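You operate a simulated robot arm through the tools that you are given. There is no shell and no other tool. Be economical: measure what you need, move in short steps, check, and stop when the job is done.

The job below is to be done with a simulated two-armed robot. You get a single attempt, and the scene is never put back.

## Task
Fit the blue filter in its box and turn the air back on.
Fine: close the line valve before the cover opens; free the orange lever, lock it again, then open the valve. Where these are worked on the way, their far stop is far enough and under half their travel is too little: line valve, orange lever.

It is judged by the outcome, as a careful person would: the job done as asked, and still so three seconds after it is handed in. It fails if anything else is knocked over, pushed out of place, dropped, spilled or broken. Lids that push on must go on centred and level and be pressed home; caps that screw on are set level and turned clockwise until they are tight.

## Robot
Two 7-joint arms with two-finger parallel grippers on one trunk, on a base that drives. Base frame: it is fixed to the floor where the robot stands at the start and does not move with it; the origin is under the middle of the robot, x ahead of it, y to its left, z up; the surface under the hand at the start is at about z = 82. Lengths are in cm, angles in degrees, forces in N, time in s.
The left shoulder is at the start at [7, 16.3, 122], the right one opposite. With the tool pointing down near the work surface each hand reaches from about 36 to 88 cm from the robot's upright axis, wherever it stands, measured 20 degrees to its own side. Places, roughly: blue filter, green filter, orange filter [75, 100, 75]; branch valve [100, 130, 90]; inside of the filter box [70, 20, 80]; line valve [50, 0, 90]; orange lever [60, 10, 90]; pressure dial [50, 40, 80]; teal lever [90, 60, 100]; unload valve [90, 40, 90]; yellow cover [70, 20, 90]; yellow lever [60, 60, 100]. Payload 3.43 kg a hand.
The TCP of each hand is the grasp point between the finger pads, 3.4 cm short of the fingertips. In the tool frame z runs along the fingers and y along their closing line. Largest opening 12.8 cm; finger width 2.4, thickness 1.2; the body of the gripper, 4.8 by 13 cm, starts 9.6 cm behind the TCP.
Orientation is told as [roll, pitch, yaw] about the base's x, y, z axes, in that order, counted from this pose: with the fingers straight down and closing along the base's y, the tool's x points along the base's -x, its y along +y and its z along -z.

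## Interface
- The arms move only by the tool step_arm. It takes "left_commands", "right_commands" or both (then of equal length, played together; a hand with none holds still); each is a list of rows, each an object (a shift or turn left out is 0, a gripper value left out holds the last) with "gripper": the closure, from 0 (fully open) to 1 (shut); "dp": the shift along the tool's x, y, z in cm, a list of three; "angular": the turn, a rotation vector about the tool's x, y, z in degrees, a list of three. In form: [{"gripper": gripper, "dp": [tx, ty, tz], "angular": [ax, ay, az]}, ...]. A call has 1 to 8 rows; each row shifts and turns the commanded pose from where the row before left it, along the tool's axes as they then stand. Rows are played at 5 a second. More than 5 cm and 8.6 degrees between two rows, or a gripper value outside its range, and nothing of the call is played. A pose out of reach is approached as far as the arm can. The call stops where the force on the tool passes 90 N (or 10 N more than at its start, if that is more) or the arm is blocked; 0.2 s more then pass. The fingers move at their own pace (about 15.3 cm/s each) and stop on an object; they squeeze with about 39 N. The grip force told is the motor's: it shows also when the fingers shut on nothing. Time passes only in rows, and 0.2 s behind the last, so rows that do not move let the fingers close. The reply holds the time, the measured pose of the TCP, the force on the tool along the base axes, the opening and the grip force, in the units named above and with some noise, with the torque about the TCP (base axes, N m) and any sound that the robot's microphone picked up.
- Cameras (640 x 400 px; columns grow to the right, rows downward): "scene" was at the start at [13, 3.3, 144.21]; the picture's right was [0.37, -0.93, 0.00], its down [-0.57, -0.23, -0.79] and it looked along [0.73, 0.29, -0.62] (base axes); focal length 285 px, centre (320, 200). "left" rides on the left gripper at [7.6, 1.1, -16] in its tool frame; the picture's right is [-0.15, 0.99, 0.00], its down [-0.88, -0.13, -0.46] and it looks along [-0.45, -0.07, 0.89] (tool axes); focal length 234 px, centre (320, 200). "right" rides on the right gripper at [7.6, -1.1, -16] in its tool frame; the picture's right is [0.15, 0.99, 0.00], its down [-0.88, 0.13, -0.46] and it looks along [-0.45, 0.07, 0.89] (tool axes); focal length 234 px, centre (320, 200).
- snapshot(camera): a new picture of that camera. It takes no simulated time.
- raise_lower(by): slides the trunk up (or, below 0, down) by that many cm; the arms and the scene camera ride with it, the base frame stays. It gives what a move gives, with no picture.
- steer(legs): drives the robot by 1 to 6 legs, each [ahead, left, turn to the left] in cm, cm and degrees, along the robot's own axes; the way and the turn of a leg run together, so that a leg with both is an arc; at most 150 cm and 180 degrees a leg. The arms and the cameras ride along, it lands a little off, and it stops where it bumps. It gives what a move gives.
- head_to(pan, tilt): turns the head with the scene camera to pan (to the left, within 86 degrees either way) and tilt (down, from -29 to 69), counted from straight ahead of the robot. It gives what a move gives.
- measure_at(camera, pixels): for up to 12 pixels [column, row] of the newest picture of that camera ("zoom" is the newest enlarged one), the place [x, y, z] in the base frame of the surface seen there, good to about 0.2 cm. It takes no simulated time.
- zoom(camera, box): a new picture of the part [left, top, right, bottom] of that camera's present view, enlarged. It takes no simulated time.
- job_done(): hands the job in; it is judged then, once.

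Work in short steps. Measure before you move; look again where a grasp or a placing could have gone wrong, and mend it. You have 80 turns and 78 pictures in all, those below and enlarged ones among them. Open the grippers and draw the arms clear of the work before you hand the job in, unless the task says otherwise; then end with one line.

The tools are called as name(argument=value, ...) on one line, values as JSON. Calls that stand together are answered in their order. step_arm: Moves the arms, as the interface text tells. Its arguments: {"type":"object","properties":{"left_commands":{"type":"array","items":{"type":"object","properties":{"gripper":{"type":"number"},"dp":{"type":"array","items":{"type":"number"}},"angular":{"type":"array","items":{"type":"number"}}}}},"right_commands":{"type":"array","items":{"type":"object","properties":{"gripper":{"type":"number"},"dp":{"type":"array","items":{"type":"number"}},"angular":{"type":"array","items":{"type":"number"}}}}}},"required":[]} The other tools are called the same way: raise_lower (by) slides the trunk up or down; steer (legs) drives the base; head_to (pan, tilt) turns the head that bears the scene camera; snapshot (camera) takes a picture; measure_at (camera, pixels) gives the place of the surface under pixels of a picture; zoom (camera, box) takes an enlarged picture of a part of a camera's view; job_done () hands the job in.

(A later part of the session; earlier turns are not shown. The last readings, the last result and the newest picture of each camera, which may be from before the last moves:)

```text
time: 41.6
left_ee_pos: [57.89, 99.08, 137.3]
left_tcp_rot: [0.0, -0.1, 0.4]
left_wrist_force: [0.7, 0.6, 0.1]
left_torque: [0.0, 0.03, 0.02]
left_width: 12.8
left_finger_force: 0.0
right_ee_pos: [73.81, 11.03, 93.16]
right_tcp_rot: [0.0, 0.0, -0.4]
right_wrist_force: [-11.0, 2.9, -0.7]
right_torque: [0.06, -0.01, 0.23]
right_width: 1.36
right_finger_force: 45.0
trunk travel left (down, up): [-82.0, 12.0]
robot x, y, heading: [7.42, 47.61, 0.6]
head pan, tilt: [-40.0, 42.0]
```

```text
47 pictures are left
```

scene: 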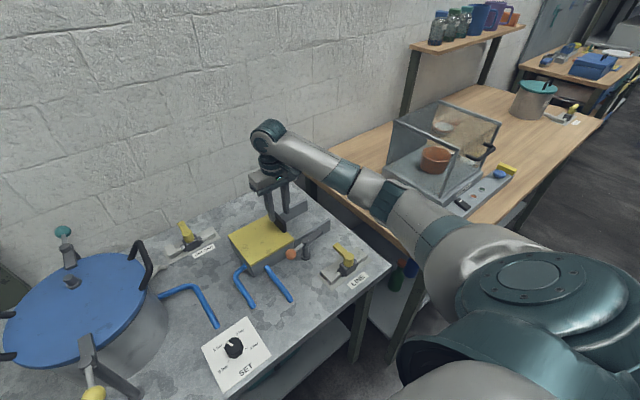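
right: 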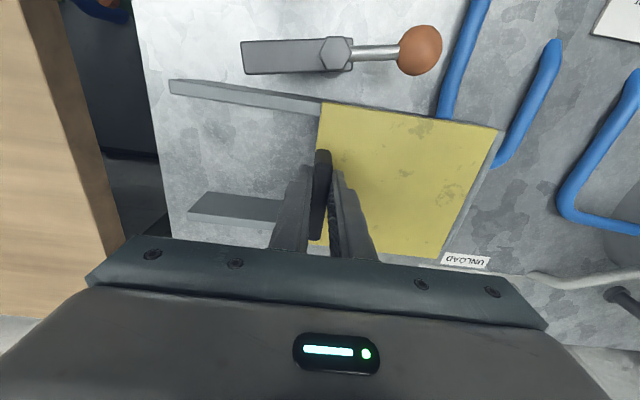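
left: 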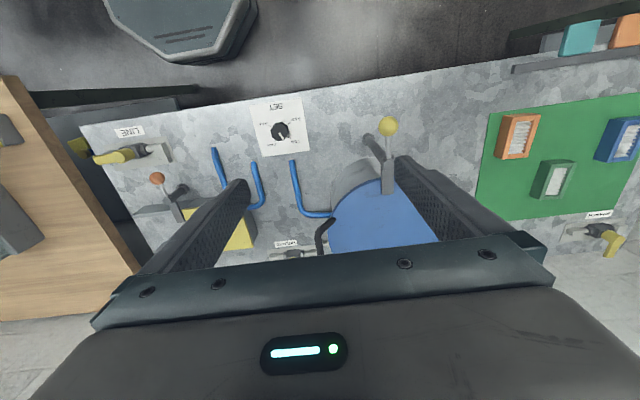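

It slides with little force, with a gap opening at the cover's right edge (490,170). I pull it on by 10 cm.

step_arm(right_commands=[{"dp": [0, -1.5, 0]}, {"dp": [0, -1.5, 0]}, {"dp": [0, -1.5, 0]}, {"dp": [0, -1.5, 0]}, {"dp": [0, -1.5, 0]}, {"dp": [0, -1.5, 0]}, {"dp": [0, -1, 0]}, {}])

snapshot(camera="right")

snapshot(camera="scene")

```text
time: 43.4
left_ee_pos: [57.76, 99.06, 137.2]
left_tcp_rot: [0.0, -0.1, 0.5]
left_wrist_force: [0.3, -0.3, -0.1]
left_torque: [-0.01, -0.03, -0.01]
left_width: 12.82
left_finger_force: 0.0
right_ee_pos: [73.7, 0.84, 93.18]
right_tcp_rot: [-0.1, -0.1, -0.4]
right_wrist_force: [-26.8, 5.4, -14.9]
right_torque: [0.05, 0.71, 0.18]
right_width: 1.38
right_finger_force: 44.7
trunk travel left (down, up): [-82.0, 12.0]
robot x, y, heading: [7.54, 47.43, 0.5]
head pan, tilt: [-40.0, 42.0]
```

```text
46 pictures are left
```

right: 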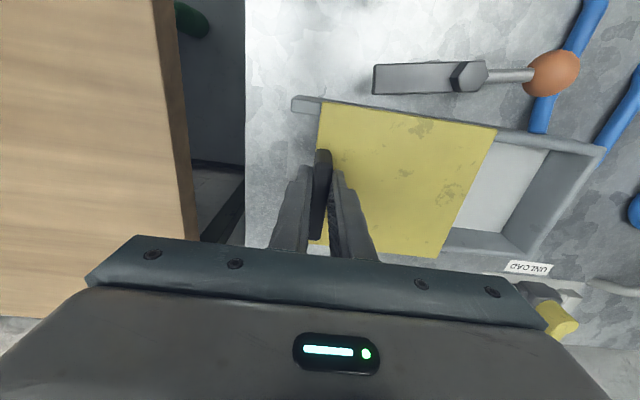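

```text
45 pictures are left
```

scene: 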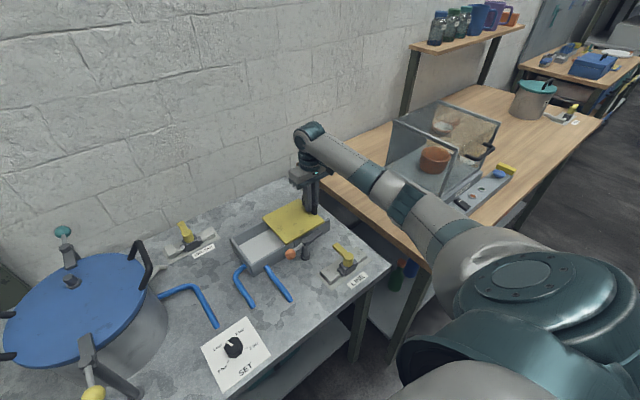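

The cover is open ~12 cm and the box looks empty inside. I draw on a little further, watching for its stop.

step_arm(right_commands=[{"dp": [0.2, -1, 0]}, {"dp": [0.1, -1, 0]}, {"dp": [0, -1, 0]}, {}])

zoom(camera="scene", box=[210, 180, 370, 300])

```text
time: 44.4
left_ee_pos: [58.08, 99.37, 137.06]
left_tcp_rot: [0.0, -0.1, 0.6]
left_wrist_force: [-0.6, -0.3, 0.0]
left_torque: [0.01, 0.0, -0.04]
left_width: 12.8
left_finger_force: 0.2
right_ee_pos: [73.69, -1.55, 93.12]
right_tcp_rot: [0.1, -0.3, -0.1]
right_wrist_force: [-0.2, 20.1, -15.3]
right_torque: [-0.2, -0.39, -0.29]
right_width: 1.36
right_finger_force: 44.6
trunk travel left (down, up): [-82.0, 12.0]
robot x, y, heading: [7.7, 47.83, 0.5]
head pan, tilt: [-40.0, 42.0]
```

```text
3.33 times, centred on (290, 240) of scene
```

zoom: 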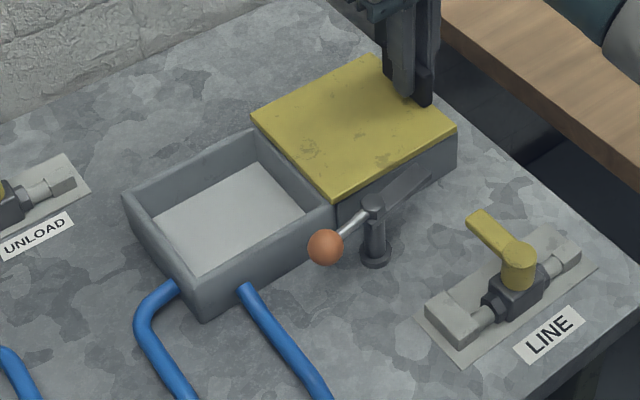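

Fully open at its stop; the box is empty. I measure the box corners and release the handle and rise.

measure_at(camera="zoom", pixels=[[125, 198], [202, 318], [330, 205], [250, 135], [230, 215], [160, 215], [192, 275], [300, 212], [245, 168], [268, 200]])

step_arm(right_commands=[{"dp": [0, 0.3, 0]}, {"gripper": 0.65}, {}, {"dp": [0, 0, -3]}, {"dp": [0, 0, -3]}, {"dp": [0, 0, -4]}, {"dp": [0, 0, -4]}, {"dp": [0, 3, -4]}])

head_to(pan=35, tilt=45)

snapshot(camera="scene")

```text
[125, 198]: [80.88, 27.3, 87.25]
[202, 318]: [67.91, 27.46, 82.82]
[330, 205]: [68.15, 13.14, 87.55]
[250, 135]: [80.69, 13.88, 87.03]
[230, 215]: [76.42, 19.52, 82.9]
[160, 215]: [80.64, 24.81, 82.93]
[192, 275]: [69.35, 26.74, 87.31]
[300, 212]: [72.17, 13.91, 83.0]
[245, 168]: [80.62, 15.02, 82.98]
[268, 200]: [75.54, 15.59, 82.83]
```

```text
time: 46.2
left_ee_pos: [58.01, 99.23, 137.3]
left_tcp_rot: [-0.1, -0.1, 0.4]
left_wrist_force: [0.1, 0.4, -0.2]
left_torque: [-0.01, -0.01, 0.0]
left_width: 12.77
left_finger_force: 0.1
right_ee_pos: [73.49, 1.44, 111.38]
right_tcp_rot: [0.0, -0.2, -0.4]
right_wrist_force: [0.1, 0.7, -0.8]
right_torque: [-0.03, -0.03, -0.01]
right_width: 4.48
right_finger_force: 0.0
trunk travel left (down, up): [-82.0, 12.0]
robot x, y, heading: [7.76, 47.6, 0.7]
head pan, tilt: [-40.0, 42.0]
```

```text
time: 47.7
left_ee_pos: [58.04, 99.04, 137.27]
left_tcp_rot: [-0.1, -0.1, 0.5]
left_wrist_force: [-0.4, 0.0, 0.4]
left_torque: [0.01, 0.0, -0.02]
left_width: 12.8
left_finger_force: 0.2
right_ee_pos: [73.44, 1.33, 111.19]
right_tcp_rot: [0.0, -0.3, -0.5]
right_wrist_force: [0.3, -0.1, -0.1]
right_torque: [0.03, 0.01, -0.02]
right_width: 4.48
right_finger_force: 0.1
trunk travel left (down, up): [-82.0, 12.0]
robot x, y, heading: [7.4, 47.54, 0.9]
head pan, tilt: [35.0, 45.0]
```

```text
43 pictures are left
```

scene: 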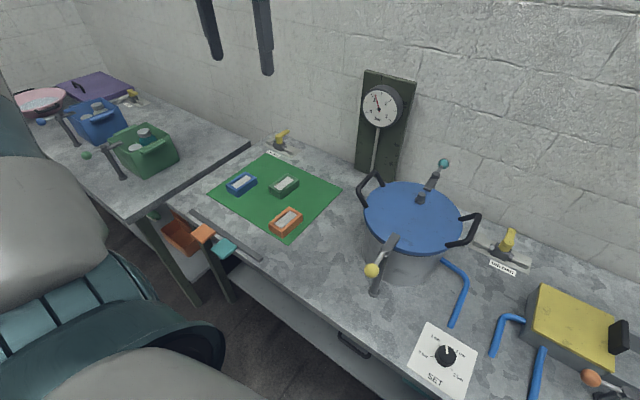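

Unexpected: at the right of the picture the yellow cover seems to be back over the box. I look there again.

head_to(pan=-30, tilt=45)

zoom(camera="scene", box=[220, 140, 440, 300])

```text
time: 49.0
left_ee_pos: [57.98, 99.22, 137.13]
left_tcp_rot: [0.0, -0.1, 0.6]
left_wrist_force: [0.1, 0.1, 0.9]
left_torque: [0.01, -0.03, -0.01]
left_width: 12.81
left_finger_force: 0.0
right_ee_pos: [73.49, 1.36, 111.14]
right_tcp_rot: [0.0, -0.2, -0.3]
right_wrist_force: [0.9, -0.4, 0.1]
right_torque: [0.0, -0.03, 0.0]
right_width: 4.49
right_finger_force: 0.1
trunk travel left (down, up): [-82.0, 12.0]
robot x, y, heading: [7.13, 47.71, 0.8]
head pan, tilt: [-30.0, 45.0]
```

```text
2.50 times, centred on (330, 220) of scene
```

zoom: 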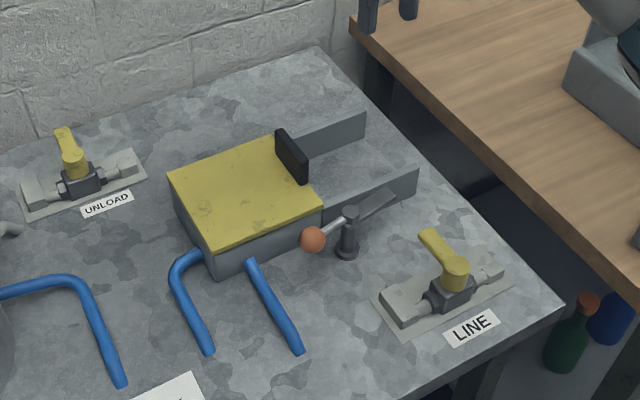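

The cover springs shut, so one hand must hold it open while the other places the filter. I retract the right hand up and back first, then turn the head to the filters.

step_arm(right_commands=[{"dp": [0, 0, -4]}, {"dp": [0, 0, -4]}, {"dp": [3, 0, -4]}, {"dp": [4, 0, -3]}, {"dp": [4, 0, -3]}, {"dp": [4, 0, 0]}, {"dp": [4, 0, 0]}, {"dp": [4, 0, 0]}])

head_to(pan=42, tilt=45)

zoom(camera="scene", box=[200, 130, 440, 300])

snapshot(camera="scene")

```text
time: 50.9
left_ee_pos: [57.76, 99.07, 137.34]
left_tcp_rot: [0.1, -0.1, 0.7]
left_wrist_force: [-0.1, 0.0, 0.1]
left_torque: [0.02, -0.04, 0.05]
left_width: 12.82
left_finger_force: 0.2
right_ee_pos: [50.49, 1.71, 129.15]
right_tcp_rot: [0.0, -0.3, -0.4]
right_wrist_force: [-0.3, 0.6, 0.3]
right_torque: [0.0, -0.03, -0.01]
right_width: 4.47
right_finger_force: 0.1
trunk travel left (down, up): [-82.0, 12.0]
robot x, y, heading: [7.72, 47.29, 0.5]
head pan, tilt: [-30.0, 45.0]
```

```text
time: 52.3
left_ee_pos: [58.03, 99.11, 137.25]
left_tcp_rot: [0.0, -0.2, 0.6]
left_wrist_force: [-1.2, -0.3, 0.5]
left_torque: [-0.02, -0.05, -0.02]
left_width: 12.81
left_finger_force: 0.0
right_ee_pos: [50.72, 1.63, 129.17]
right_tcp_rot: [0.0, -0.1, -0.4]
right_wrist_force: [-0.4, 0.2, 0.4]
right_torque: [-0.02, -0.01, -0.03]
right_width: 4.48
right_finger_force: 0.1
trunk travel left (down, up): [-82.0, 12.0]
robot x, y, heading: [7.53, 47.39, 0.3]
head pan, tilt: [42.0, 45.0]
```

```text
2.35 times, centred on (320, 215) of scene
```

zoom: 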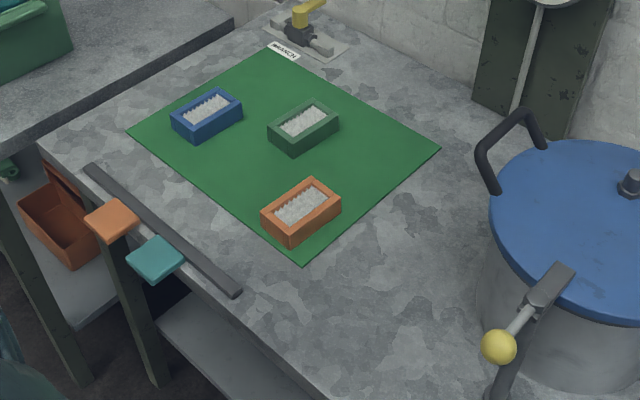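

```text
40 pictures are left
```

scene: 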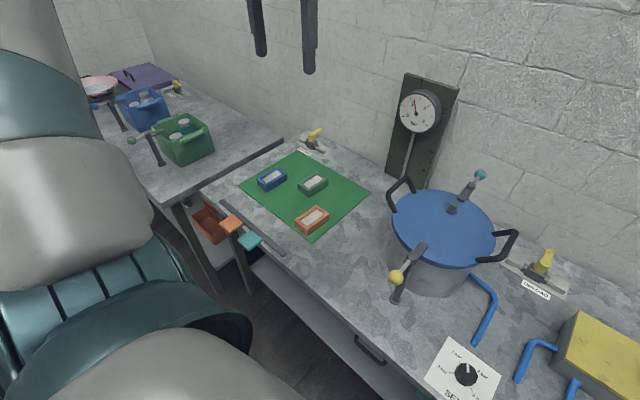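

Measure the blue filter's corners and the protruding pads and table edges on the left.

measure_at(camera="zoom", pixels=[[171, 112], [199, 136], [241, 102], [222, 90], [198, 144], [206, 110], [113, 218], [157, 262], [90, 168], [235, 292], [20, 195], [70, 175]])

```text
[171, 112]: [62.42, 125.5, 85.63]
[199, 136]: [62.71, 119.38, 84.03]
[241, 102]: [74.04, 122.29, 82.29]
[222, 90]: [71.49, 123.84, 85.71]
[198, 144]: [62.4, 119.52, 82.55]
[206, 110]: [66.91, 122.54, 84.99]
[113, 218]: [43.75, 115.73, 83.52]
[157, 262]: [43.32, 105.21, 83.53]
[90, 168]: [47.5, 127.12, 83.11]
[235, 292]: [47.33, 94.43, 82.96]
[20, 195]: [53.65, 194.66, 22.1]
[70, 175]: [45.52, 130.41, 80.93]
```

The filter is about 9.5 × 6 × 3.3 cm near (67,122.3), its top at z=85.7. I drive left 40 cm (base stays behind the table edge) and look with the left camera.

steer(legs=[[0, 40, 0]])

step_arm(left_commands=[{"dp": [0, -4, 4]}, {"dp": [0, -4, 4]}, {"dp": [-3, -4, 4]}, {"dp": [-3, -3, 4]}, {"dp": [-3, 0, 4]}, {"dp": [0, 0, 4]}, {}])

snapshot(camera="left")

```text
time: 54.7
left_ee_pos: [56.74, 138.23, 137.43]
left_tcp_rot: [0.1, -0.1, 1.2]
left_wrist_force: [-0.1, -0.7, 0.1]
left_torque: [0.03, -0.02, -0.03]
left_width: 12.81
left_finger_force: 0.0
right_ee_pos: [50.54, 40.66, 129.06]
right_tcp_rot: [0.1, -0.2, 0.3]
right_wrist_force: [0.9, -0.3, 1.4]
right_torque: [0.02, -0.04, -0.02]
right_width: 4.46
right_finger_force: 0.1
trunk travel left (down, up): [-82.0, 12.0]
robot x, y, heading: [6.91, 86.35, 1.3]
head pan, tilt: [42.0, 45.0]
```

```text
refused: row 1 steps farther than a row can; nothing moved
```

```text
39 pictures are left
```

left: 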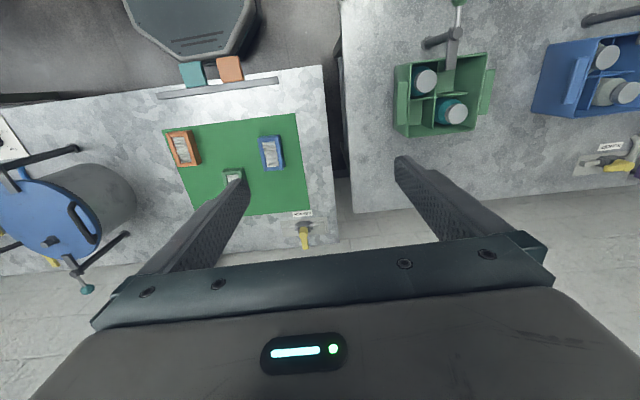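

The blue filter is at (271,152) in the left picture. I move over it in smaller steps, staying at z≈115.

step_arm(left_commands=[{"dp": [-1, -3, 3]}, {"dp": [-1, -3, 3]}, {"dp": [-2, -3, 3]}, {"dp": [-2, -3, 3]}, {"dp": [-2, -3, 3]}, {"dp": [-2, -1, 4]}, {"dp": [0, 0, 4]}, {}])

snapshot(camera="left")

```text
time: 56.5
left_ee_pos: [67.01, 122.62, 114.18]
left_tcp_rot: [0.2, -0.1, 1.3]
left_wrist_force: [0.2, -0.1, 0.0]
left_torque: [0.04, -0.02, 0.02]
left_width: 12.83
left_finger_force: 0.0
right_ee_pos: [50.49, 40.8, 129.19]
right_tcp_rot: [0.1, -0.3, 0.4]
right_wrist_force: [-0.4, 0.2, 0.6]
right_torque: [0.02, 0.0, 0.01]
right_width: 4.49
right_finger_force: 0.1
trunk travel left (down, up): [-82.0, 12.0]
robot x, y, heading: [6.82, 85.81, 1.6]
head pan, tilt: [42.0, 45.0]
```

```text
38 pictures are left
```

left: 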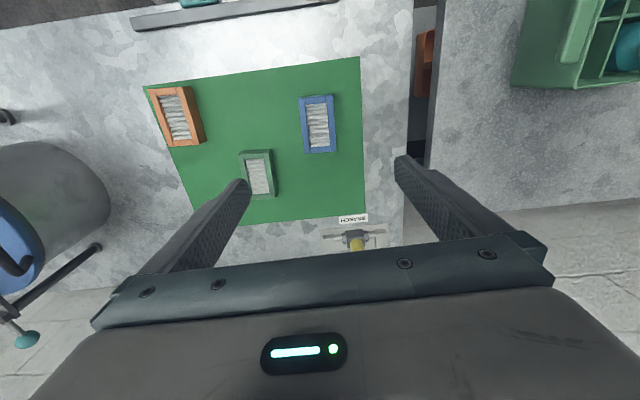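

zoom(camera="left", box=[270, 70, 370, 170])

```text
4.00 times, centred on (320, 120) of left
```

zoom: 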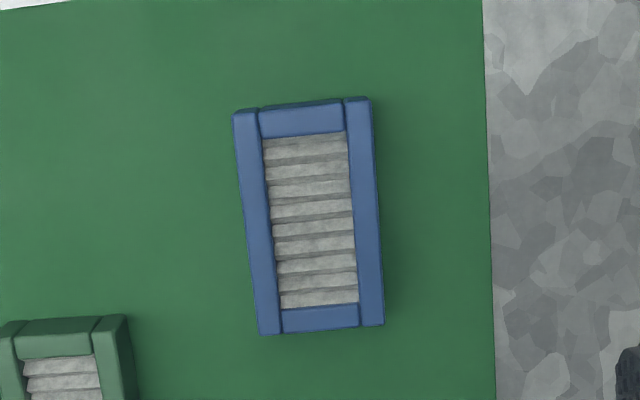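

Measure the filter's four top corners here.

measure_at(camera="zoom", pixels=[[238, 118], [366, 103], [264, 328], [380, 320], [310, 215], [255, 220], [370, 215], [200, 200]])

```text
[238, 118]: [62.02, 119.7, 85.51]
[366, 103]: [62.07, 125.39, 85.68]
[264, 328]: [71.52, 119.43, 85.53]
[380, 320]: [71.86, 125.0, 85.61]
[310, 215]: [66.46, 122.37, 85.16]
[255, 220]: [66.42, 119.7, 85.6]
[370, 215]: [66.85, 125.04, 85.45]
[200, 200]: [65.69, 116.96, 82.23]
```

The filter's centre is (66.9,122.4), width about 6 along y, turned about -2 degrees. I align and descend in two stages, then grip at z≈86.4.

step_arm(left_commands=[{"dp": [0, -0.2, 4], "angular": [0, 0, 3.3]}, {"dp": [0, 0, 4]}, {"dp": [0, 0, 4]}, {"dp": [0, 0, 4]}, {"dp": [0, 0, 4]}, {"dp": [0, 0, 2]}, {}])

snapshot(camera="left")

```text
time: 58.1
left_ee_pos: [65.16, 123.52, 95.06]
left_tcp_rot: [0.0, -0.1, -2.0]
left_wrist_force: [0.6, 0.1, -0.1]
left_torque: [0.03, 0.0, -0.01]
left_width: 12.78
left_finger_force: 0.2
left hand out of reach, approached as far as the arm can: row 5, 6
right_ee_pos: [50.71, 40.86, 129.16]
right_tcp_rot: [0.2, -0.1, 0.3]
right_wrist_force: [0.6, 0.3, -0.1]
right_torque: [0.01, 0.03, -0.01]
right_width: 4.48
right_finger_force: 0.1
trunk travel left (down, up): [-82.0, 12.0]
robot x, y, heading: [6.97, 86.29, 1.2]
head pan, tilt: [42.0, 45.0]
```

```text
36 pictures are left
```

left: 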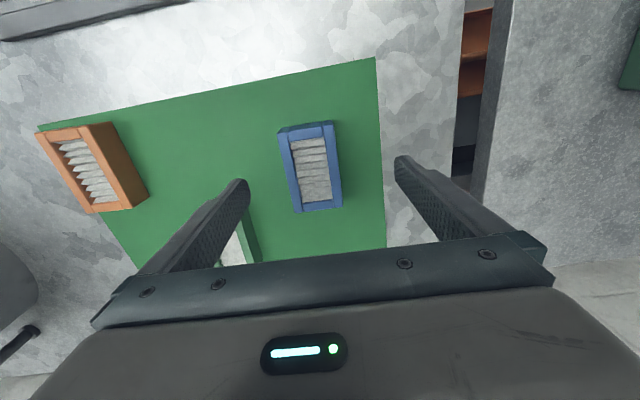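

With the trunk raised the left arm runs out of reach. I lift the hand 12 cm, then lower the trunk by 12 cm.

step_arm(left_commands=[{"dp": [0, 0, -4]}, {"dp": [0, 0, -4]}, {"dp": [0, 0, -4]}, {}])

raise_lower(by=-12)

```text
time: 59.1
left_ee_pos: [65.26, 123.65, 106.95]
left_tcp_rot: [0.0, -0.1, -2.1]
left_wrist_force: [-0.8, -0.2, -0.1]
left_torque: [-0.01, 0.02, -0.02]
left_width: 12.8
left_finger_force: 0.1
right_ee_pos: [50.52, 40.91, 129.08]
right_tcp_rot: [0.0, -0.2, 0.2]
right_wrist_force: [0.0, 0.5, -0.7]
right_torque: [0.03, 0.0, 0.04]
right_width: 4.5
right_finger_force: 0.2
trunk travel left (down, up): [-82.0, 12.0]
robot x, y, heading: [7.12, 86.54, 1.2]
head pan, tilt: [42.0, 45.0]
```

```text
time: 60.6
left_ee_pos: [65.3, 123.57, 94.99]
left_tcp_rot: [0.2, -0.1, -2.0]
left_wrist_force: [-1.0, 0.0, 0.4]
left_torque: [-0.01, 0.0, -0.03]
left_width: 12.79
left_finger_force: 0.2
right_ee_pos: [50.43, 40.95, 117.01]
right_tcp_rot: [-0.1, -0.2, 0.3]
right_wrist_force: [0.0, -0.9, 0.9]
right_torque: [0.01, 0.01, 0.01]
right_width: 4.5
right_finger_force: 0.1
trunk travel left (down, up): [-70.0, 24.0]
robot x, y, heading: [7.1, 86.21, 1.4]
head pan, tilt: [42.0, 45.0]
```

Now align to (66.9,122.4), descend to 86.4 and close on the filter.

step_arm(left_commands=[{"dp": [-1.6, -1.1, 0]}, {"dp": [0, 0, 3]}, {"dp": [0, 0, 3]}, {"dp": [0, 0, 2.5]}, {}])

step_arm(left_commands=[{"gripper": 0.45}, {"gripper": 1}, {}, {}])

snapshot(camera="left")

```text
time: 61.8
left_ee_pos: [66.77, 122.35, 86.4]
left_tcp_rot: [-0.1, -0.1, -2.0]
left_wrist_force: [-1.1, 0.2, 0.0]
left_torque: [-0.02, -0.01, 0.0]
left_width: 12.8
left_finger_force: 0.0
right_ee_pos: [50.5, 40.85, 117.28]
right_tcp_rot: [0.0, -0.2, 0.4]
right_wrist_force: [-0.2, 0.0, 0.0]
right_torque: [-0.03, 0.03, -0.03]
right_width: 4.47
right_finger_force: 0.0
trunk travel left (down, up): [-70.0, 24.0]
robot x, y, heading: [6.91, 86.15, 1.3]
head pan, tilt: [42.0, 45.0]
```

```text
time: 62.8
left_ee_pos: [66.65, 122.28, 86.31]
left_tcp_rot: [-0.1, -0.1, -2.1]
left_wrist_force: [0.1, -1.2, 0.4]
left_torque: [-0.01, -0.01, -0.04]
left_width: 6.08
left_finger_force: 38.7
right_ee_pos: [50.53, 40.89, 117.01]
right_tcp_rot: [0.0, -0.2, 0.3]
right_wrist_force: [-0.6, 0.2, 0.2]
right_torque: [0.02, 0.0, -0.01]
right_width: 4.48
right_finger_force: 0.0
trunk travel left (down, up): [-70.0, 24.0]
robot x, y, heading: [6.99, 86.09, 1.3]
head pan, tilt: [42.0, 45.0]
```

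```text
35 pictures are left
```

left: 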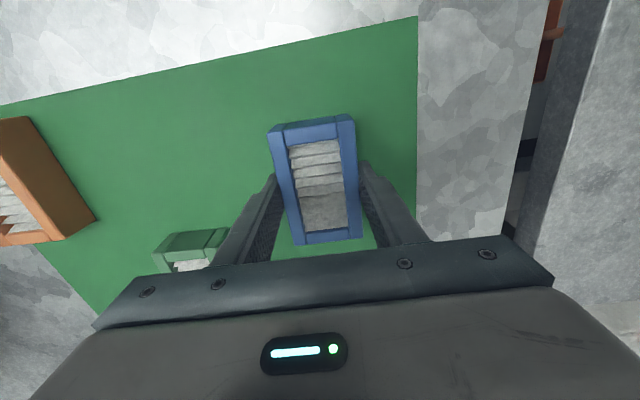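

The filter is held (6.08 cm). I lift it to z≈122 and draw it back to x≈55 so it passes in front of the pot, while bringing the right hand inward.

step_arm(left_commands=[{"dp": [0, 0, -3]}, {"dp": [0, 0, -4.5]}, {"dp": [0, 0, -4.5]}, {"dp": [0, 0, -4.5]}, {"dp": [0, 0, -4.5]}, {"dp": [2, 0, -4.5]}, {"dp": [3, 0, -4.5]}, {"dp": [3, 0, -4.5]}], right_commands=[{"dp": [0, 3, -1]}, {"dp": [0, 3, -1]}, {"dp": [0, 3, -1]}, {"dp": [0, 3, -1]}, {"dp": [0, 3, -1]}, {"dp": [0, 3, -1]}, {"dp": [0, 3, 0]}, {"dp": [0, 3, 0]}])

snapshot(camera="scene")

```text
refused: row 7 steps farther than a row can; nothing moved
```

```text
34 pictures are left
```

scene: 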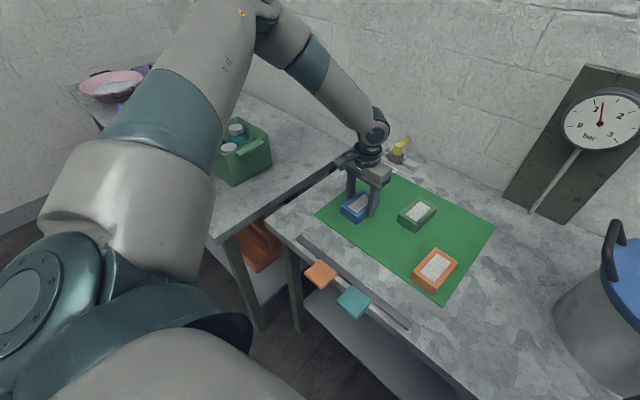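

Row 7 was just over the step limit; I repeat with smaller steps.

step_arm(left_commands=[{"dp": [0, 0, -3]}, {"dp": [0, 0, -4.5]}, {"dp": [0, 0, -4.5]}, {"dp": [0, 0, -4.5]}, {"dp": [0, 0, -4.5]}, {"dp": [3, 0, -3.5]}, {"dp": [3, 0, -3.5]}, {"dp": [3, 0, -3.5]}], right_commands=[{"dp": [0, 3, -1]}, {"dp": [0, 3, -1]}, {"dp": [0, 3, -1]}, {"dp": [0, 3, -1]}, {"dp": [0, 3, -1]}, {"dp": [0, 3, -1]}, {"dp": [0, 3, 0]}, {"dp": [0, 3, 0]}])

snapshot(camera="left")

```text
time: 64.6
left_ee_pos: [57.64, 122.58, 118.1]
left_tcp_rot: [0.0, -0.2, -2.0]
left_wrist_force: [0.4, 0.5, 0.1]
left_torque: [-0.03, -0.03, -0.02]
left_width: 0.0
left_finger_force: 32.9
right_ee_pos: [50.24, 64.9, 123.12]
right_tcp_rot: [-0.1, -0.3, 0.2]
right_wrist_force: [-0.1, 0.4, -0.8]
right_torque: [-0.03, -0.06, 0.03]
right_width: 4.47
right_finger_force: 0.0
trunk travel left (down, up): [-70.0, 24.0]
robot x, y, heading: [6.92, 86.21, 1.1]
head pan, tilt: [42.0, 45.0]
```

```text
33 pictures are left
```

left: 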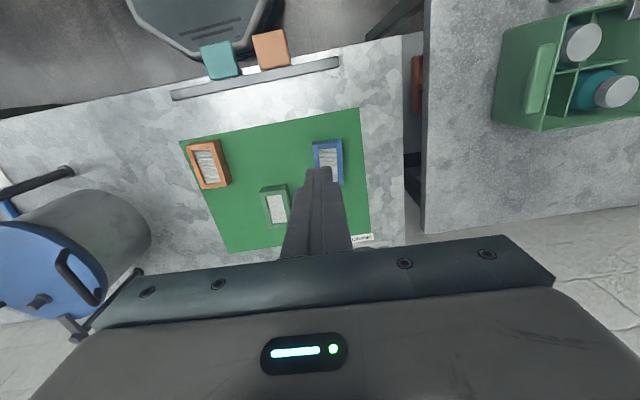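

The filter slipped out and lies on the mat still. I look closely at where it is now.

step_arm(left_commands=[{"gripper": 0.3, "dp": [0, 0, 0]}, {"dp": [-2, 0, 0]}, {"dp": [-3, 0, 2]}, {"dp": [-3, 0, 2]}, {"dp": [0, 0, 3]}, {}])

zoom(camera="left", box=[260, 90, 400, 200])

```text
time: 66.0
left_ee_pos: [65.8, 122.59, 111.28]
left_tcp_rot: [0.1, -0.1, -2.1]
left_wrist_force: [0.1, -1.0, -0.2]
left_torque: [0.0, 0.03, 0.01]
left_width: 8.97
left_finger_force: 0.1
right_ee_pos: [50.46, 64.79, 123.13]
right_tcp_rot: [0.1, -0.2, 0.3]
right_wrist_force: [-0.4, 0.0, 0.9]
right_torque: [0.02, -0.01, 0.01]
right_width: 4.49
right_finger_force: 0.1
trunk travel left (down, up): [-70.0, 24.0]
robot x, y, heading: [6.99, 86.04, 1.3]
head pan, tilt: [42.0, 45.0]
```

```text
3.64 times, centred on (330, 145) of left
```

zoom: 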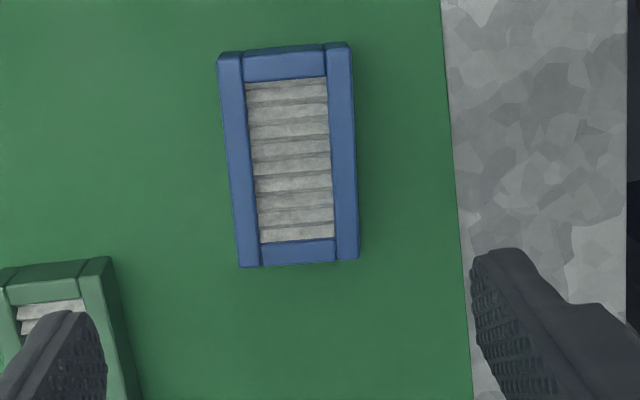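

measure_at(camera="zoom", pixels=[[222, 60], [348, 50], [242, 262], [356, 256], [290, 160]])

```text
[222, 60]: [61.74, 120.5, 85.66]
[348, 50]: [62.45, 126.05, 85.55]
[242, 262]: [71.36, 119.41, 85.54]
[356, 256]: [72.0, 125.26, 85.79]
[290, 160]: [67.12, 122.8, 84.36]
```

Filter centre is (66.9,122.8), turned about -5 degrees. I regrasp with full pad depth (TCP z≈85.9) and lift slowly.

step_arm(left_commands=[{"dp": [-1.1, 0.2, 4], "angular": [0, 0, 3]}, {"dp": [0, 0, 4]}, {"dp": [0, 0, 4]}, {"dp": [0, 0, 4]}, {"dp": [0, 0, 4]}, {"dp": [0, 0, 3]}, {"dp": [0, 0, 1.5]}, {}])

step_arm(left_commands=[{"dp": [0, 0, 0.8]}, {}, {"gripper": 1}, {}, {}, {}])

```text
time: 67.8
left_ee_pos: [67.08, 122.51, 86.51]
left_tcp_rot: [0.0, -0.2, -5.1]
left_wrist_force: [0.4, 0.2, 0.0]
left_torque: [0.06, 0.0, 0.0]
left_width: 8.97
left_finger_force: 0.1
right_ee_pos: [50.4, 64.99, 123.19]
right_tcp_rot: [0.0, -0.2, 0.3]
right_wrist_force: [-0.1, -0.6, 0.7]
right_torque: [-0.02, -0.01, 0.01]
right_width: 4.5
right_finger_force: 0.0
trunk travel left (down, up): [-70.0, 24.0]
robot x, y, heading: [6.77, 86.39, 1.4]
head pan, tilt: [42.0, 45.0]
```

```text
time: 69.2
left_ee_pos: [66.98, 122.58, 85.8]
left_tcp_rot: [0.1, -0.1, -5.1]
left_wrist_force: [-0.6, 0.3, 0.6]
left_torque: [-0.04, 0.01, 0.02]
left_width: 6.08
left_finger_force: 39.1
right_ee_pos: [50.54, 64.86, 123.21]
right_tcp_rot: [0.1, -0.2, 0.3]
right_wrist_force: [-0.1, -0.1, 0.3]
right_torque: [0.0, 0.02, -0.01]
right_width: 4.49
right_finger_force: 0.0
trunk travel left (down, up): [-70.0, 24.0]
robot x, y, heading: [6.97, 86.24, 1.4]
head pan, tilt: [42.0, 45.0]
```

Gripped again at 6.08. A slow test lift of 3 cm.

step_arm(left_commands=[{"dp": [0, 0, -0.3]}, {"dp": [0, 0, -0.5]}, {"dp": [0, 0, -0.7]}, {"dp": [0, 0, -0.7]}, {"dp": [0, 0, -0.8]}, {}, {}])

snapshot(camera="left")

```text
time: 70.8
left_ee_pos: [66.9, 122.52, 88.85]
left_tcp_rot: [0.0, -0.1, -5.1]
left_wrist_force: [-0.3, -0.9, -0.4]
left_torque: [0.0, -0.03, 0.04]
left_width: 6.07
left_finger_force: 39.3
right_ee_pos: [50.52, 64.76, 123.15]
right_tcp_rot: [-0.1, -0.2, 0.4]
right_wrist_force: [-0.8, 0.0, -0.3]
right_torque: [0.01, 0.02, 0.0]
right_width: 4.5
right_finger_force: 0.1
trunk travel left (down, up): [-70.0, 24.0]
robot x, y, heading: [7.0, 86.1, 1.4]
head pan, tilt: [42.0, 45.0]
```

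```text
31 pictures are left
```

left: 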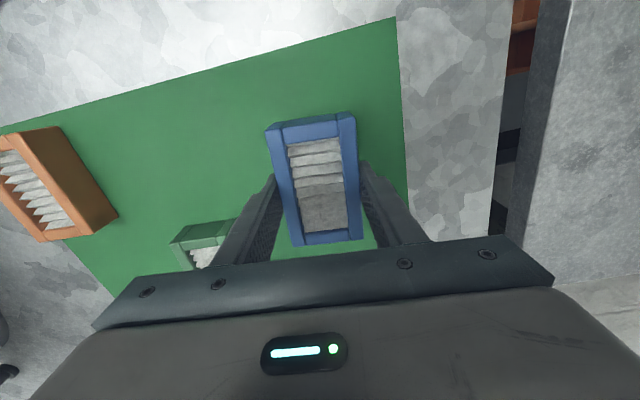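

The width holds at 6.07; I check the filter's top height before going on.

measure_at(camera="left", pixels=[[280, 150], [350, 150], [330, 236]])

step_arm(left_commands=[{"dp": [0, 0, -1]}, {"dp": [0, 0, -1.5]}, {"dp": [0, 0, -2]}, {"dp": [0, 0, -2]}, {"dp": [0, 0, -2]}, {"dp": [0, 0, -1.5]}, {"dp": [0, 0, -1]}, {}])

zoom(camera="left", box=[200, 90, 440, 270])

```text
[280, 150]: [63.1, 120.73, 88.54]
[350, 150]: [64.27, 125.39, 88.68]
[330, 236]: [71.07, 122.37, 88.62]
```

```text
time: 72.6
left_ee_pos: [67.01, 122.73, 99.69]
left_tcp_rot: [0.0, 0.0, -5.1]
left_wrist_force: [-0.6, -0.4, 0.1]
left_torque: [0.02, -0.01, 0.01]
left_width: 6.07
left_finger_force: 38.8
right_ee_pos: [50.61, 64.78, 123.13]
right_tcp_rot: [0.0, -0.2, 0.2]
right_wrist_force: [-0.2, -0.3, 0.5]
right_torque: [-0.01, 0.01, 0.02]
right_width: 4.47
right_finger_force: 0.1
trunk travel left (down, up): [-70.0, 24.0]
robot x, y, heading: [7.03, 86.38, 1.3]
head pan, tilt: [42.0, 45.0]
```

```text
2.22 times, centred on (320, 180) of left
```

zoom: 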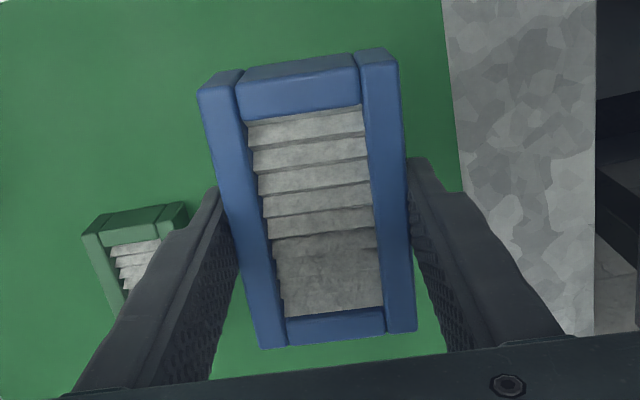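

It is securely held and lifted. I continue up to z≈119 and back to x≈57 at a moderate pace.

step_arm(left_commands=[{"dp": [0.5, 0, -1.5]}, {"dp": [1, 0, -2.5]}, {"dp": [1.5, 0, -3]}, {"dp": [1.5, 0, -3]}, {"dp": [1.5, 0, -3]}, {"dp": [1.5, 0, -3]}, {"dp": [1.5, 0, -2]}, {"dp": [0.5, 0, -1]}])

snapshot(camera="left")

head_to(pan=-10, tilt=45)

snapshot(camera="scene")

```text
time: 74.4
left_ee_pos: [57.34, 123.74, 118.69]
left_tcp_rot: [0.0, 0.0, -5.1]
left_wrist_force: [1.0, 0.6, -0.6]
left_torque: [-0.05, -0.02, -0.02]
left_width: 6.07
left_finger_force: 39.4
right_ee_pos: [50.5, 64.85, 123.16]
right_tcp_rot: [0.1, -0.1, 0.3]
right_wrist_force: [-0.4, -0.1, 0.1]
right_torque: [-0.03, 0.0, 0.0]
right_width: 4.47
right_finger_force: 0.1
trunk travel left (down, up): [-70.0, 24.0]
robot x, y, heading: [6.78, 86.21, 1.3]
head pan, tilt: [42.0, 45.0]
```

```text
29 pictures are left
```

left: 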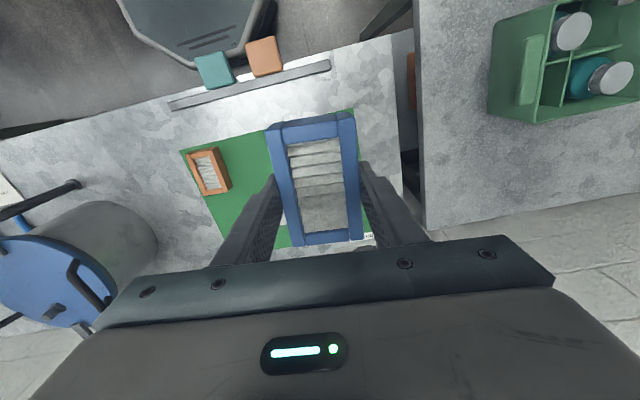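

```text
time: 75.6
left_ee_pos: [57.55, 123.69, 118.68]
left_tcp_rot: [0.0, 0.0, -5.0]
left_wrist_force: [-0.5, 0.0, 0.3]
left_torque: [0.0, 0.02, 0.03]
left_width: 6.05
left_finger_force: 39.5
right_ee_pos: [50.46, 64.76, 123.06]
right_tcp_rot: [0.1, -0.1, 0.3]
right_wrist_force: [-0.1, -0.2, -0.4]
right_torque: [0.0, -0.01, 0.01]
right_width: 4.48
right_finger_force: 0.0
trunk travel left (down, up): [-70.0, 24.0]
robot x, y, heading: [6.77, 86.15, 1.4]
head pan, tilt: [-10.0, 45.0]
```

```text
28 pictures are left
```

scene: 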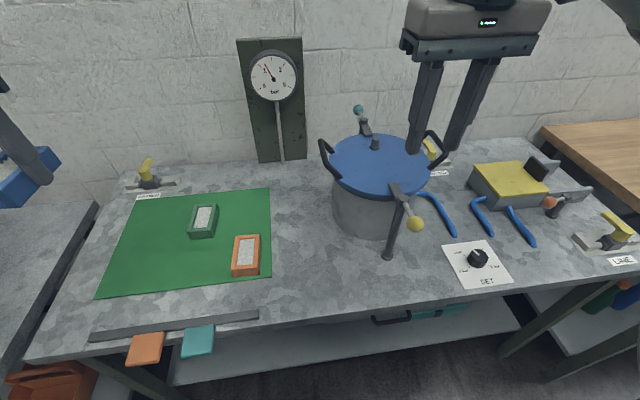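

Path is clear at this height. I drive right 56 cm in two legs, straightening the heading.

steer(legs=[[0, -28, -0.7], [0, -28, -0.7]])

head_to(pan=-25, tilt=48)

snapshot(camera="scene")

```text
time: 79.2
left_ee_pos: [58.73, 66.4, 118.71]
left_tcp_rot: [0.0, -0.1, -6.4]
left_wrist_force: [0.2, -0.1, -0.2]
left_torque: [-0.03, -0.03, 0.03]
left_width: 6.09
left_finger_force: 39.0
right_ee_pos: [50.4, 7.68, 123.21]
right_tcp_rot: [0.1, -0.2, -1.1]
right_wrist_force: [-1.1, -0.4, -0.6]
right_torque: [-0.02, 0.02, -0.02]
right_width: 4.48
right_finger_force: 0.0
trunk travel left (down, up): [-70.0, 24.0]
robot x, y, heading: [7.11, 29.97, -0.0]
head pan, tilt: [-10.0, 45.0]
```

```text
time: 79.9
left_ee_pos: [58.81, 66.18, 118.77]
left_tcp_rot: [0.1, 0.0, -6.4]
left_wrist_force: [0.2, -0.1, -0.5]
left_torque: [0.03, 0.02, -0.01]
left_width: 6.06
left_finger_force: 39.2
right_ee_pos: [50.47, 7.56, 123.08]
right_tcp_rot: [0.1, -0.2, -1.1]
right_wrist_force: [0.1, 1.2, -0.1]
right_torque: [0.0, 0.01, 0.01]
right_width: 4.48
right_finger_force: 0.0
trunk travel left (down, up): [-70.0, 24.0]
robot x, y, heading: [7.48, 29.74, -0.0]
head pan, tilt: [-25.0, 48.0]
```

```text
27 pictures are left
```

scene: 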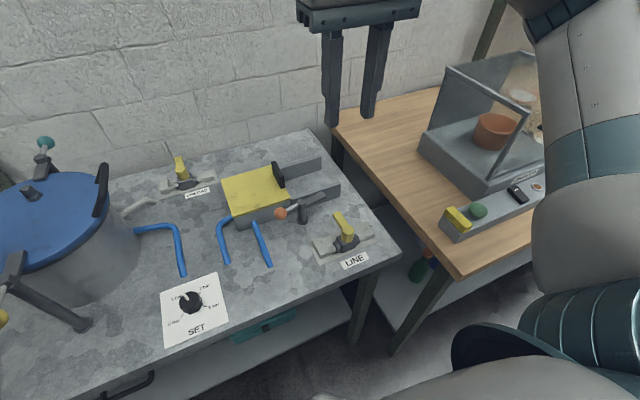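

Now the right hand goes over the cover handle again: +23.3 in x, +5.6 in y, staying high first.

step_arm(right_commands=[{"dp": [-3.5, 0.9, 0], "angular": [0, 0, -1.1]}, {"dp": [-4, 1, 1]}, {"dp": [-4, 1, 2]}, {"dp": [-4, 1, 2]}, {"dp": [-4, 1, 2]}, {"dp": [-3.8, 0.7, 2]}, {}, {}])

snapshot(camera="scene")

```text
time: 81.7
left_ee_pos: [58.92, 66.23, 118.75]
left_tcp_rot: [0.0, -0.1, -6.4]
left_wrist_force: [1.0, -0.2, -0.2]
left_torque: [0.03, -0.01, 0.01]
left_width: 6.08
left_finger_force: 38.4
right_ee_pos: [74.14, 13.17, 113.78]
right_tcp_rot: [0.0, -0.2, 0.0]
right_wrist_force: [-0.5, 0.9, 0.2]
right_torque: [-0.03, 0.01, -0.01]
right_width: 4.5
right_finger_force: 0.1
trunk travel left (down, up): [-70.0, 24.0]
robot x, y, heading: [7.49, 29.83, -0.3]
head pan, tilt: [-25.0, 48.0]
```

```text
26 pictures are left
```

scene: 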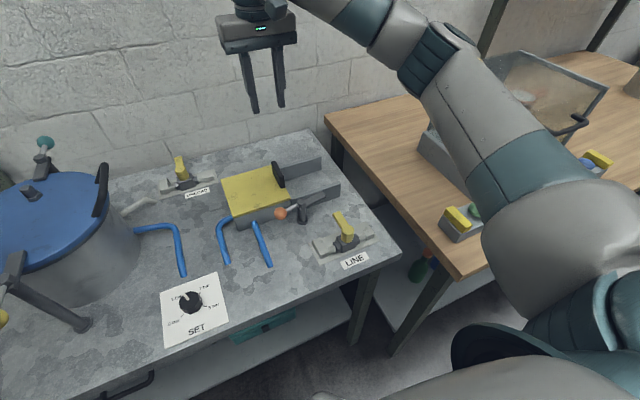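

measure_at(camera="scene", pixels=[[440, 80], [470, 50], [500, 140], [420, 60], [380, 15], [560, 160]])

```text
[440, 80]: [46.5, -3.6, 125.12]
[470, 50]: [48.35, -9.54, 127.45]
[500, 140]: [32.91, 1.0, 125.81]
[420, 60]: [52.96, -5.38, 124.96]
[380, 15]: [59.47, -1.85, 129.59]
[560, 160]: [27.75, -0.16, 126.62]
```

The right elbow is at (48,-10,125) and will go further right as the cover opens, so I drive 8 cm left for clearance from the machine, then bring the right hand back over the handle and lower it.

steer(legs=[[0, 8, 0]])

step_arm(right_commands=[{"dp": [0, -2, 2]}, {"dp": [0, -2, 2]}, {"dp": [0, -2, 2]}, {"dp": [0, -2, 3]}, {"dp": [0, 0, 3]}, {"dp": [0, 0, 3]}, {}, {}])

snapshot(camera="right")

```text
time: 82.8
left_ee_pos: [59.05, 73.7, 118.69]
left_tcp_rot: [0.1, 0.0, -6.5]
left_wrist_force: [0.8, 0.2, -0.2]
left_torque: [0.05, -0.01, -0.01]
left_width: 6.06
left_finger_force: 38.9
right_ee_pos: [74.09, 20.55, 113.92]
right_tcp_rot: [0.0, -0.2, -0.1]
right_wrist_force: [0.1, 0.0, 0.2]
right_torque: [0.0, 0.01, 0.0]
right_width: 4.51
right_finger_force: 0.1
trunk travel left (down, up): [-70.0, 24.0]
robot x, y, heading: [7.73, 37.64, -0.1]
head pan, tilt: [-25.0, 48.0]
```

```text
time: 84.6
left_ee_pos: [58.93, 73.98, 118.64]
left_tcp_rot: [0.0, -0.1, -6.5]
left_wrist_force: [0.3, -0.1, -0.1]
left_torque: [-0.03, 0.02, 0.0]
left_width: 6.08
left_finger_force: 39.5
right_ee_pos: [74.27, 12.68, 98.91]
right_tcp_rot: [0.0, -0.3, -0.2]
right_wrist_force: [0.2, -0.1, 0.3]
right_torque: [-0.01, 0.0, 0.01]
right_width: 4.48
right_finger_force: 0.2
trunk travel left (down, up): [-70.0, 24.0]
robot x, y, heading: [7.17, 37.58, -0.2]
head pan, tilt: [-25.0, 48.0]
```

```text
25 pictures are left
```

right: 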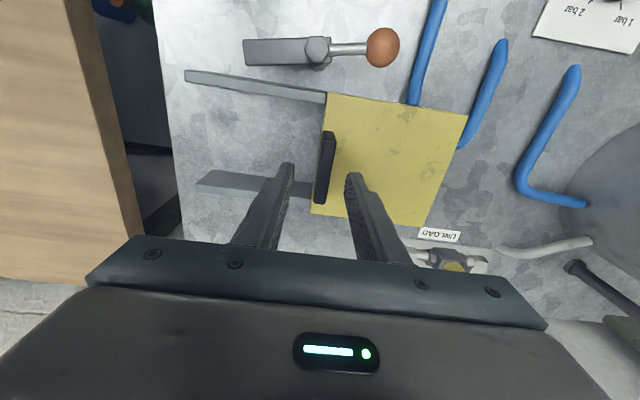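

The handle is between the fingers (column 325). I shift +0.5 in y, descend to 93.2 and grip, then pull the cover open in steady steps.

step_arm(right_commands=[{"dp": [0.4, 0.5, 2]}, {"dp": [0, 0, 2]}, {"dp": [0, 0, 1.7]}, {}, {"gripper": 1}, {}, {}, {}])

step_arm(right_commands=[{"dp": [0, -1.5, 0]}, {"dp": [0, -2, 0]}, {"dp": [0, -2, 0]}, {"dp": [0, -2, 0]}, {"dp": [0, -2, 0]}, {"dp": [0, -2, 0]}, {"dp": [0, -1.5, 0]}, {"dp": [0, -1, 0]}])

snapshot(camera="scene")

```text
time: 86.4
left_ee_pos: [59.02, 73.87, 118.68]
left_tcp_rot: [0.0, 0.0, -6.5]
left_wrist_force: [0.3, -0.3, -1.5]
left_torque: [0.0, 0.0, -0.01]
left_width: 6.06
left_finger_force: 38.4
right_ee_pos: [73.88, 13.07, 93.21]
right_tcp_rot: [0.0, -0.3, 0.0]
right_wrist_force: [0.9, -2.8, 0.0]
right_torque: [-0.17, -0.56, -0.3]
right_width: 1.38
right_finger_force: 44.9
trunk travel left (down, up): [-70.0, 24.0]
robot x, y, heading: [7.71, 37.72, -0.3]
head pan, tilt: [-25.0, 48.0]
```

```text
time: 88.2
left_ee_pos: [58.99, 73.89, 118.63]
left_tcp_rot: [0.0, 0.0, -6.5]
left_wrist_force: [-0.1, 0.2, 0.2]
left_torque: [-0.01, -0.02, 0.02]
left_width: 6.07
left_finger_force: 38.8
right_ee_pos: [73.82, -0.83, 93.09]
right_tcp_rot: [0.1, -0.1, 0.0]
right_wrist_force: [0.5, 7.1, -6.0]
right_torque: [0.06, -0.85, -0.31]
right_width: 1.4
right_finger_force: 45.0
trunk travel left (down, up): [-70.0, 24.0]
robot x, y, heading: [7.58, 37.76, -0.1]
head pan, tilt: [-25.0, 48.0]
```

```text
24 pictures are left
```

scene: 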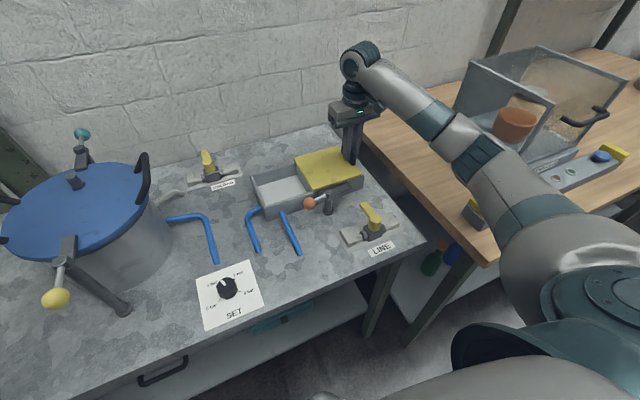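

The cover is held open with 7 N. Now I bring the filter: first square the left hand, then along -y in front of the pot at the same height.

step_arm(left_commands=[{"angular": [0, 0, -6.5]}, {"dp": [0, -3, 0]}, {"dp": [0, -4, 0]}, {"dp": [0, -4, 0]}, {"dp": [0, -4, 0]}, {"dp": [0, -4, 0]}, {"dp": [0, -4, 0]}, {"dp": [0, -4, 0]}])

step_arm(left_commands=[{"dp": [0, -3, 0]}, {"dp": [-1, -3, 0]}, {"dp": [-2, -3, 0]}, {"dp": [-2, -3, 0]}, {"dp": [-2, -2, 0]}, {"dp": [-2, -2, 0]}, {"dp": [-2, -2, 0]}, {}])

snapshot(camera="scene")

snapshot(camera="left")

```text
time: 90.0
left_ee_pos: [59.33, 50.78, 119.04]
left_tcp_rot: [0.0, -0.3, 0.3]
left_wrist_force: [-0.9, 0.3, -0.2]
left_torque: [-0.01, -0.02, 0.01]
left_width: 6.04
left_finger_force: 39.5
left hand out of reach, approached as far as the arm can: row 8
right_ee_pos: [73.88, -0.67, 93.13]
right_tcp_rot: [0.0, -0.2, -0.1]
right_wrist_force: [-0.3, 6.6, -5.2]
right_torque: [0.0, 1.39, -0.41]
right_width: 1.37
right_finger_force: 44.9
trunk travel left (down, up): [-70.0, 24.0]
robot x, y, heading: [7.36, 37.76, -0.0]
head pan, tilt: [-25.0, 48.0]
```

```text
time: 91.8
left_ee_pos: [60.4, 50.81, 118.33]
left_tcp_rot: [-0.2, -0.1, -0.1]
left_wrist_force: [-0.1, -0.1, 0.9]
left_torque: [-0.04, -0.02, -0.04]
left_width: 6.06
left_finger_force: 39.1
left hand out of reach, approached as far as the arm can: row 1, 2, 3, 4, 5, 6, 7
right_ee_pos: [73.73, -0.77, 93.22]
right_tcp_rot: [0.0, -0.2, 0.0]
right_wrist_force: [-5.1, 5.5, -9.4]
right_torque: [0.03, 0.23, -0.31]
right_width: 1.37
right_finger_force: 45.2
trunk travel left (down, up): [-70.0, 24.0]
robot x, y, heading: [7.74, 38.05, 0.1]
head pan, tilt: [-25.0, 48.0]
```

```text
23 pictures are left
```

scene: 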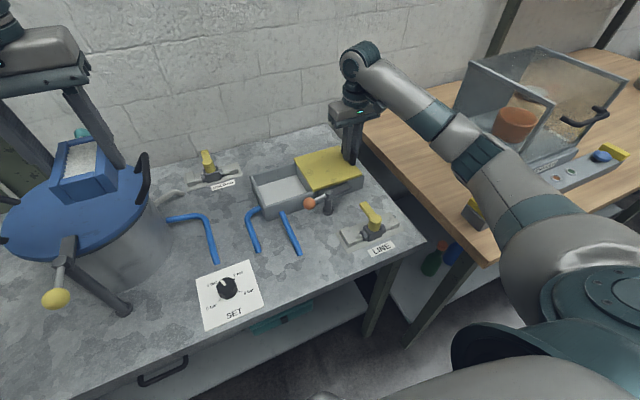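

```text
22 pictures are left
```

left: 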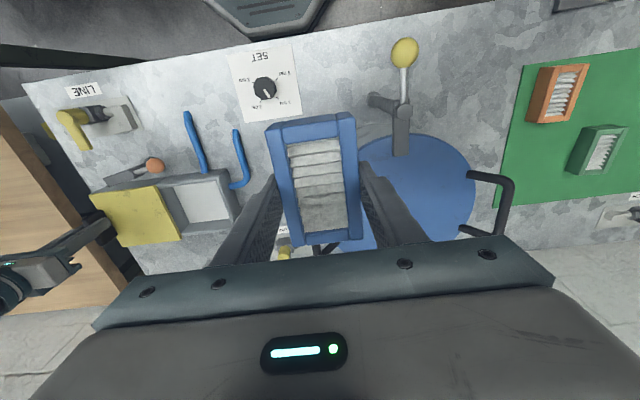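

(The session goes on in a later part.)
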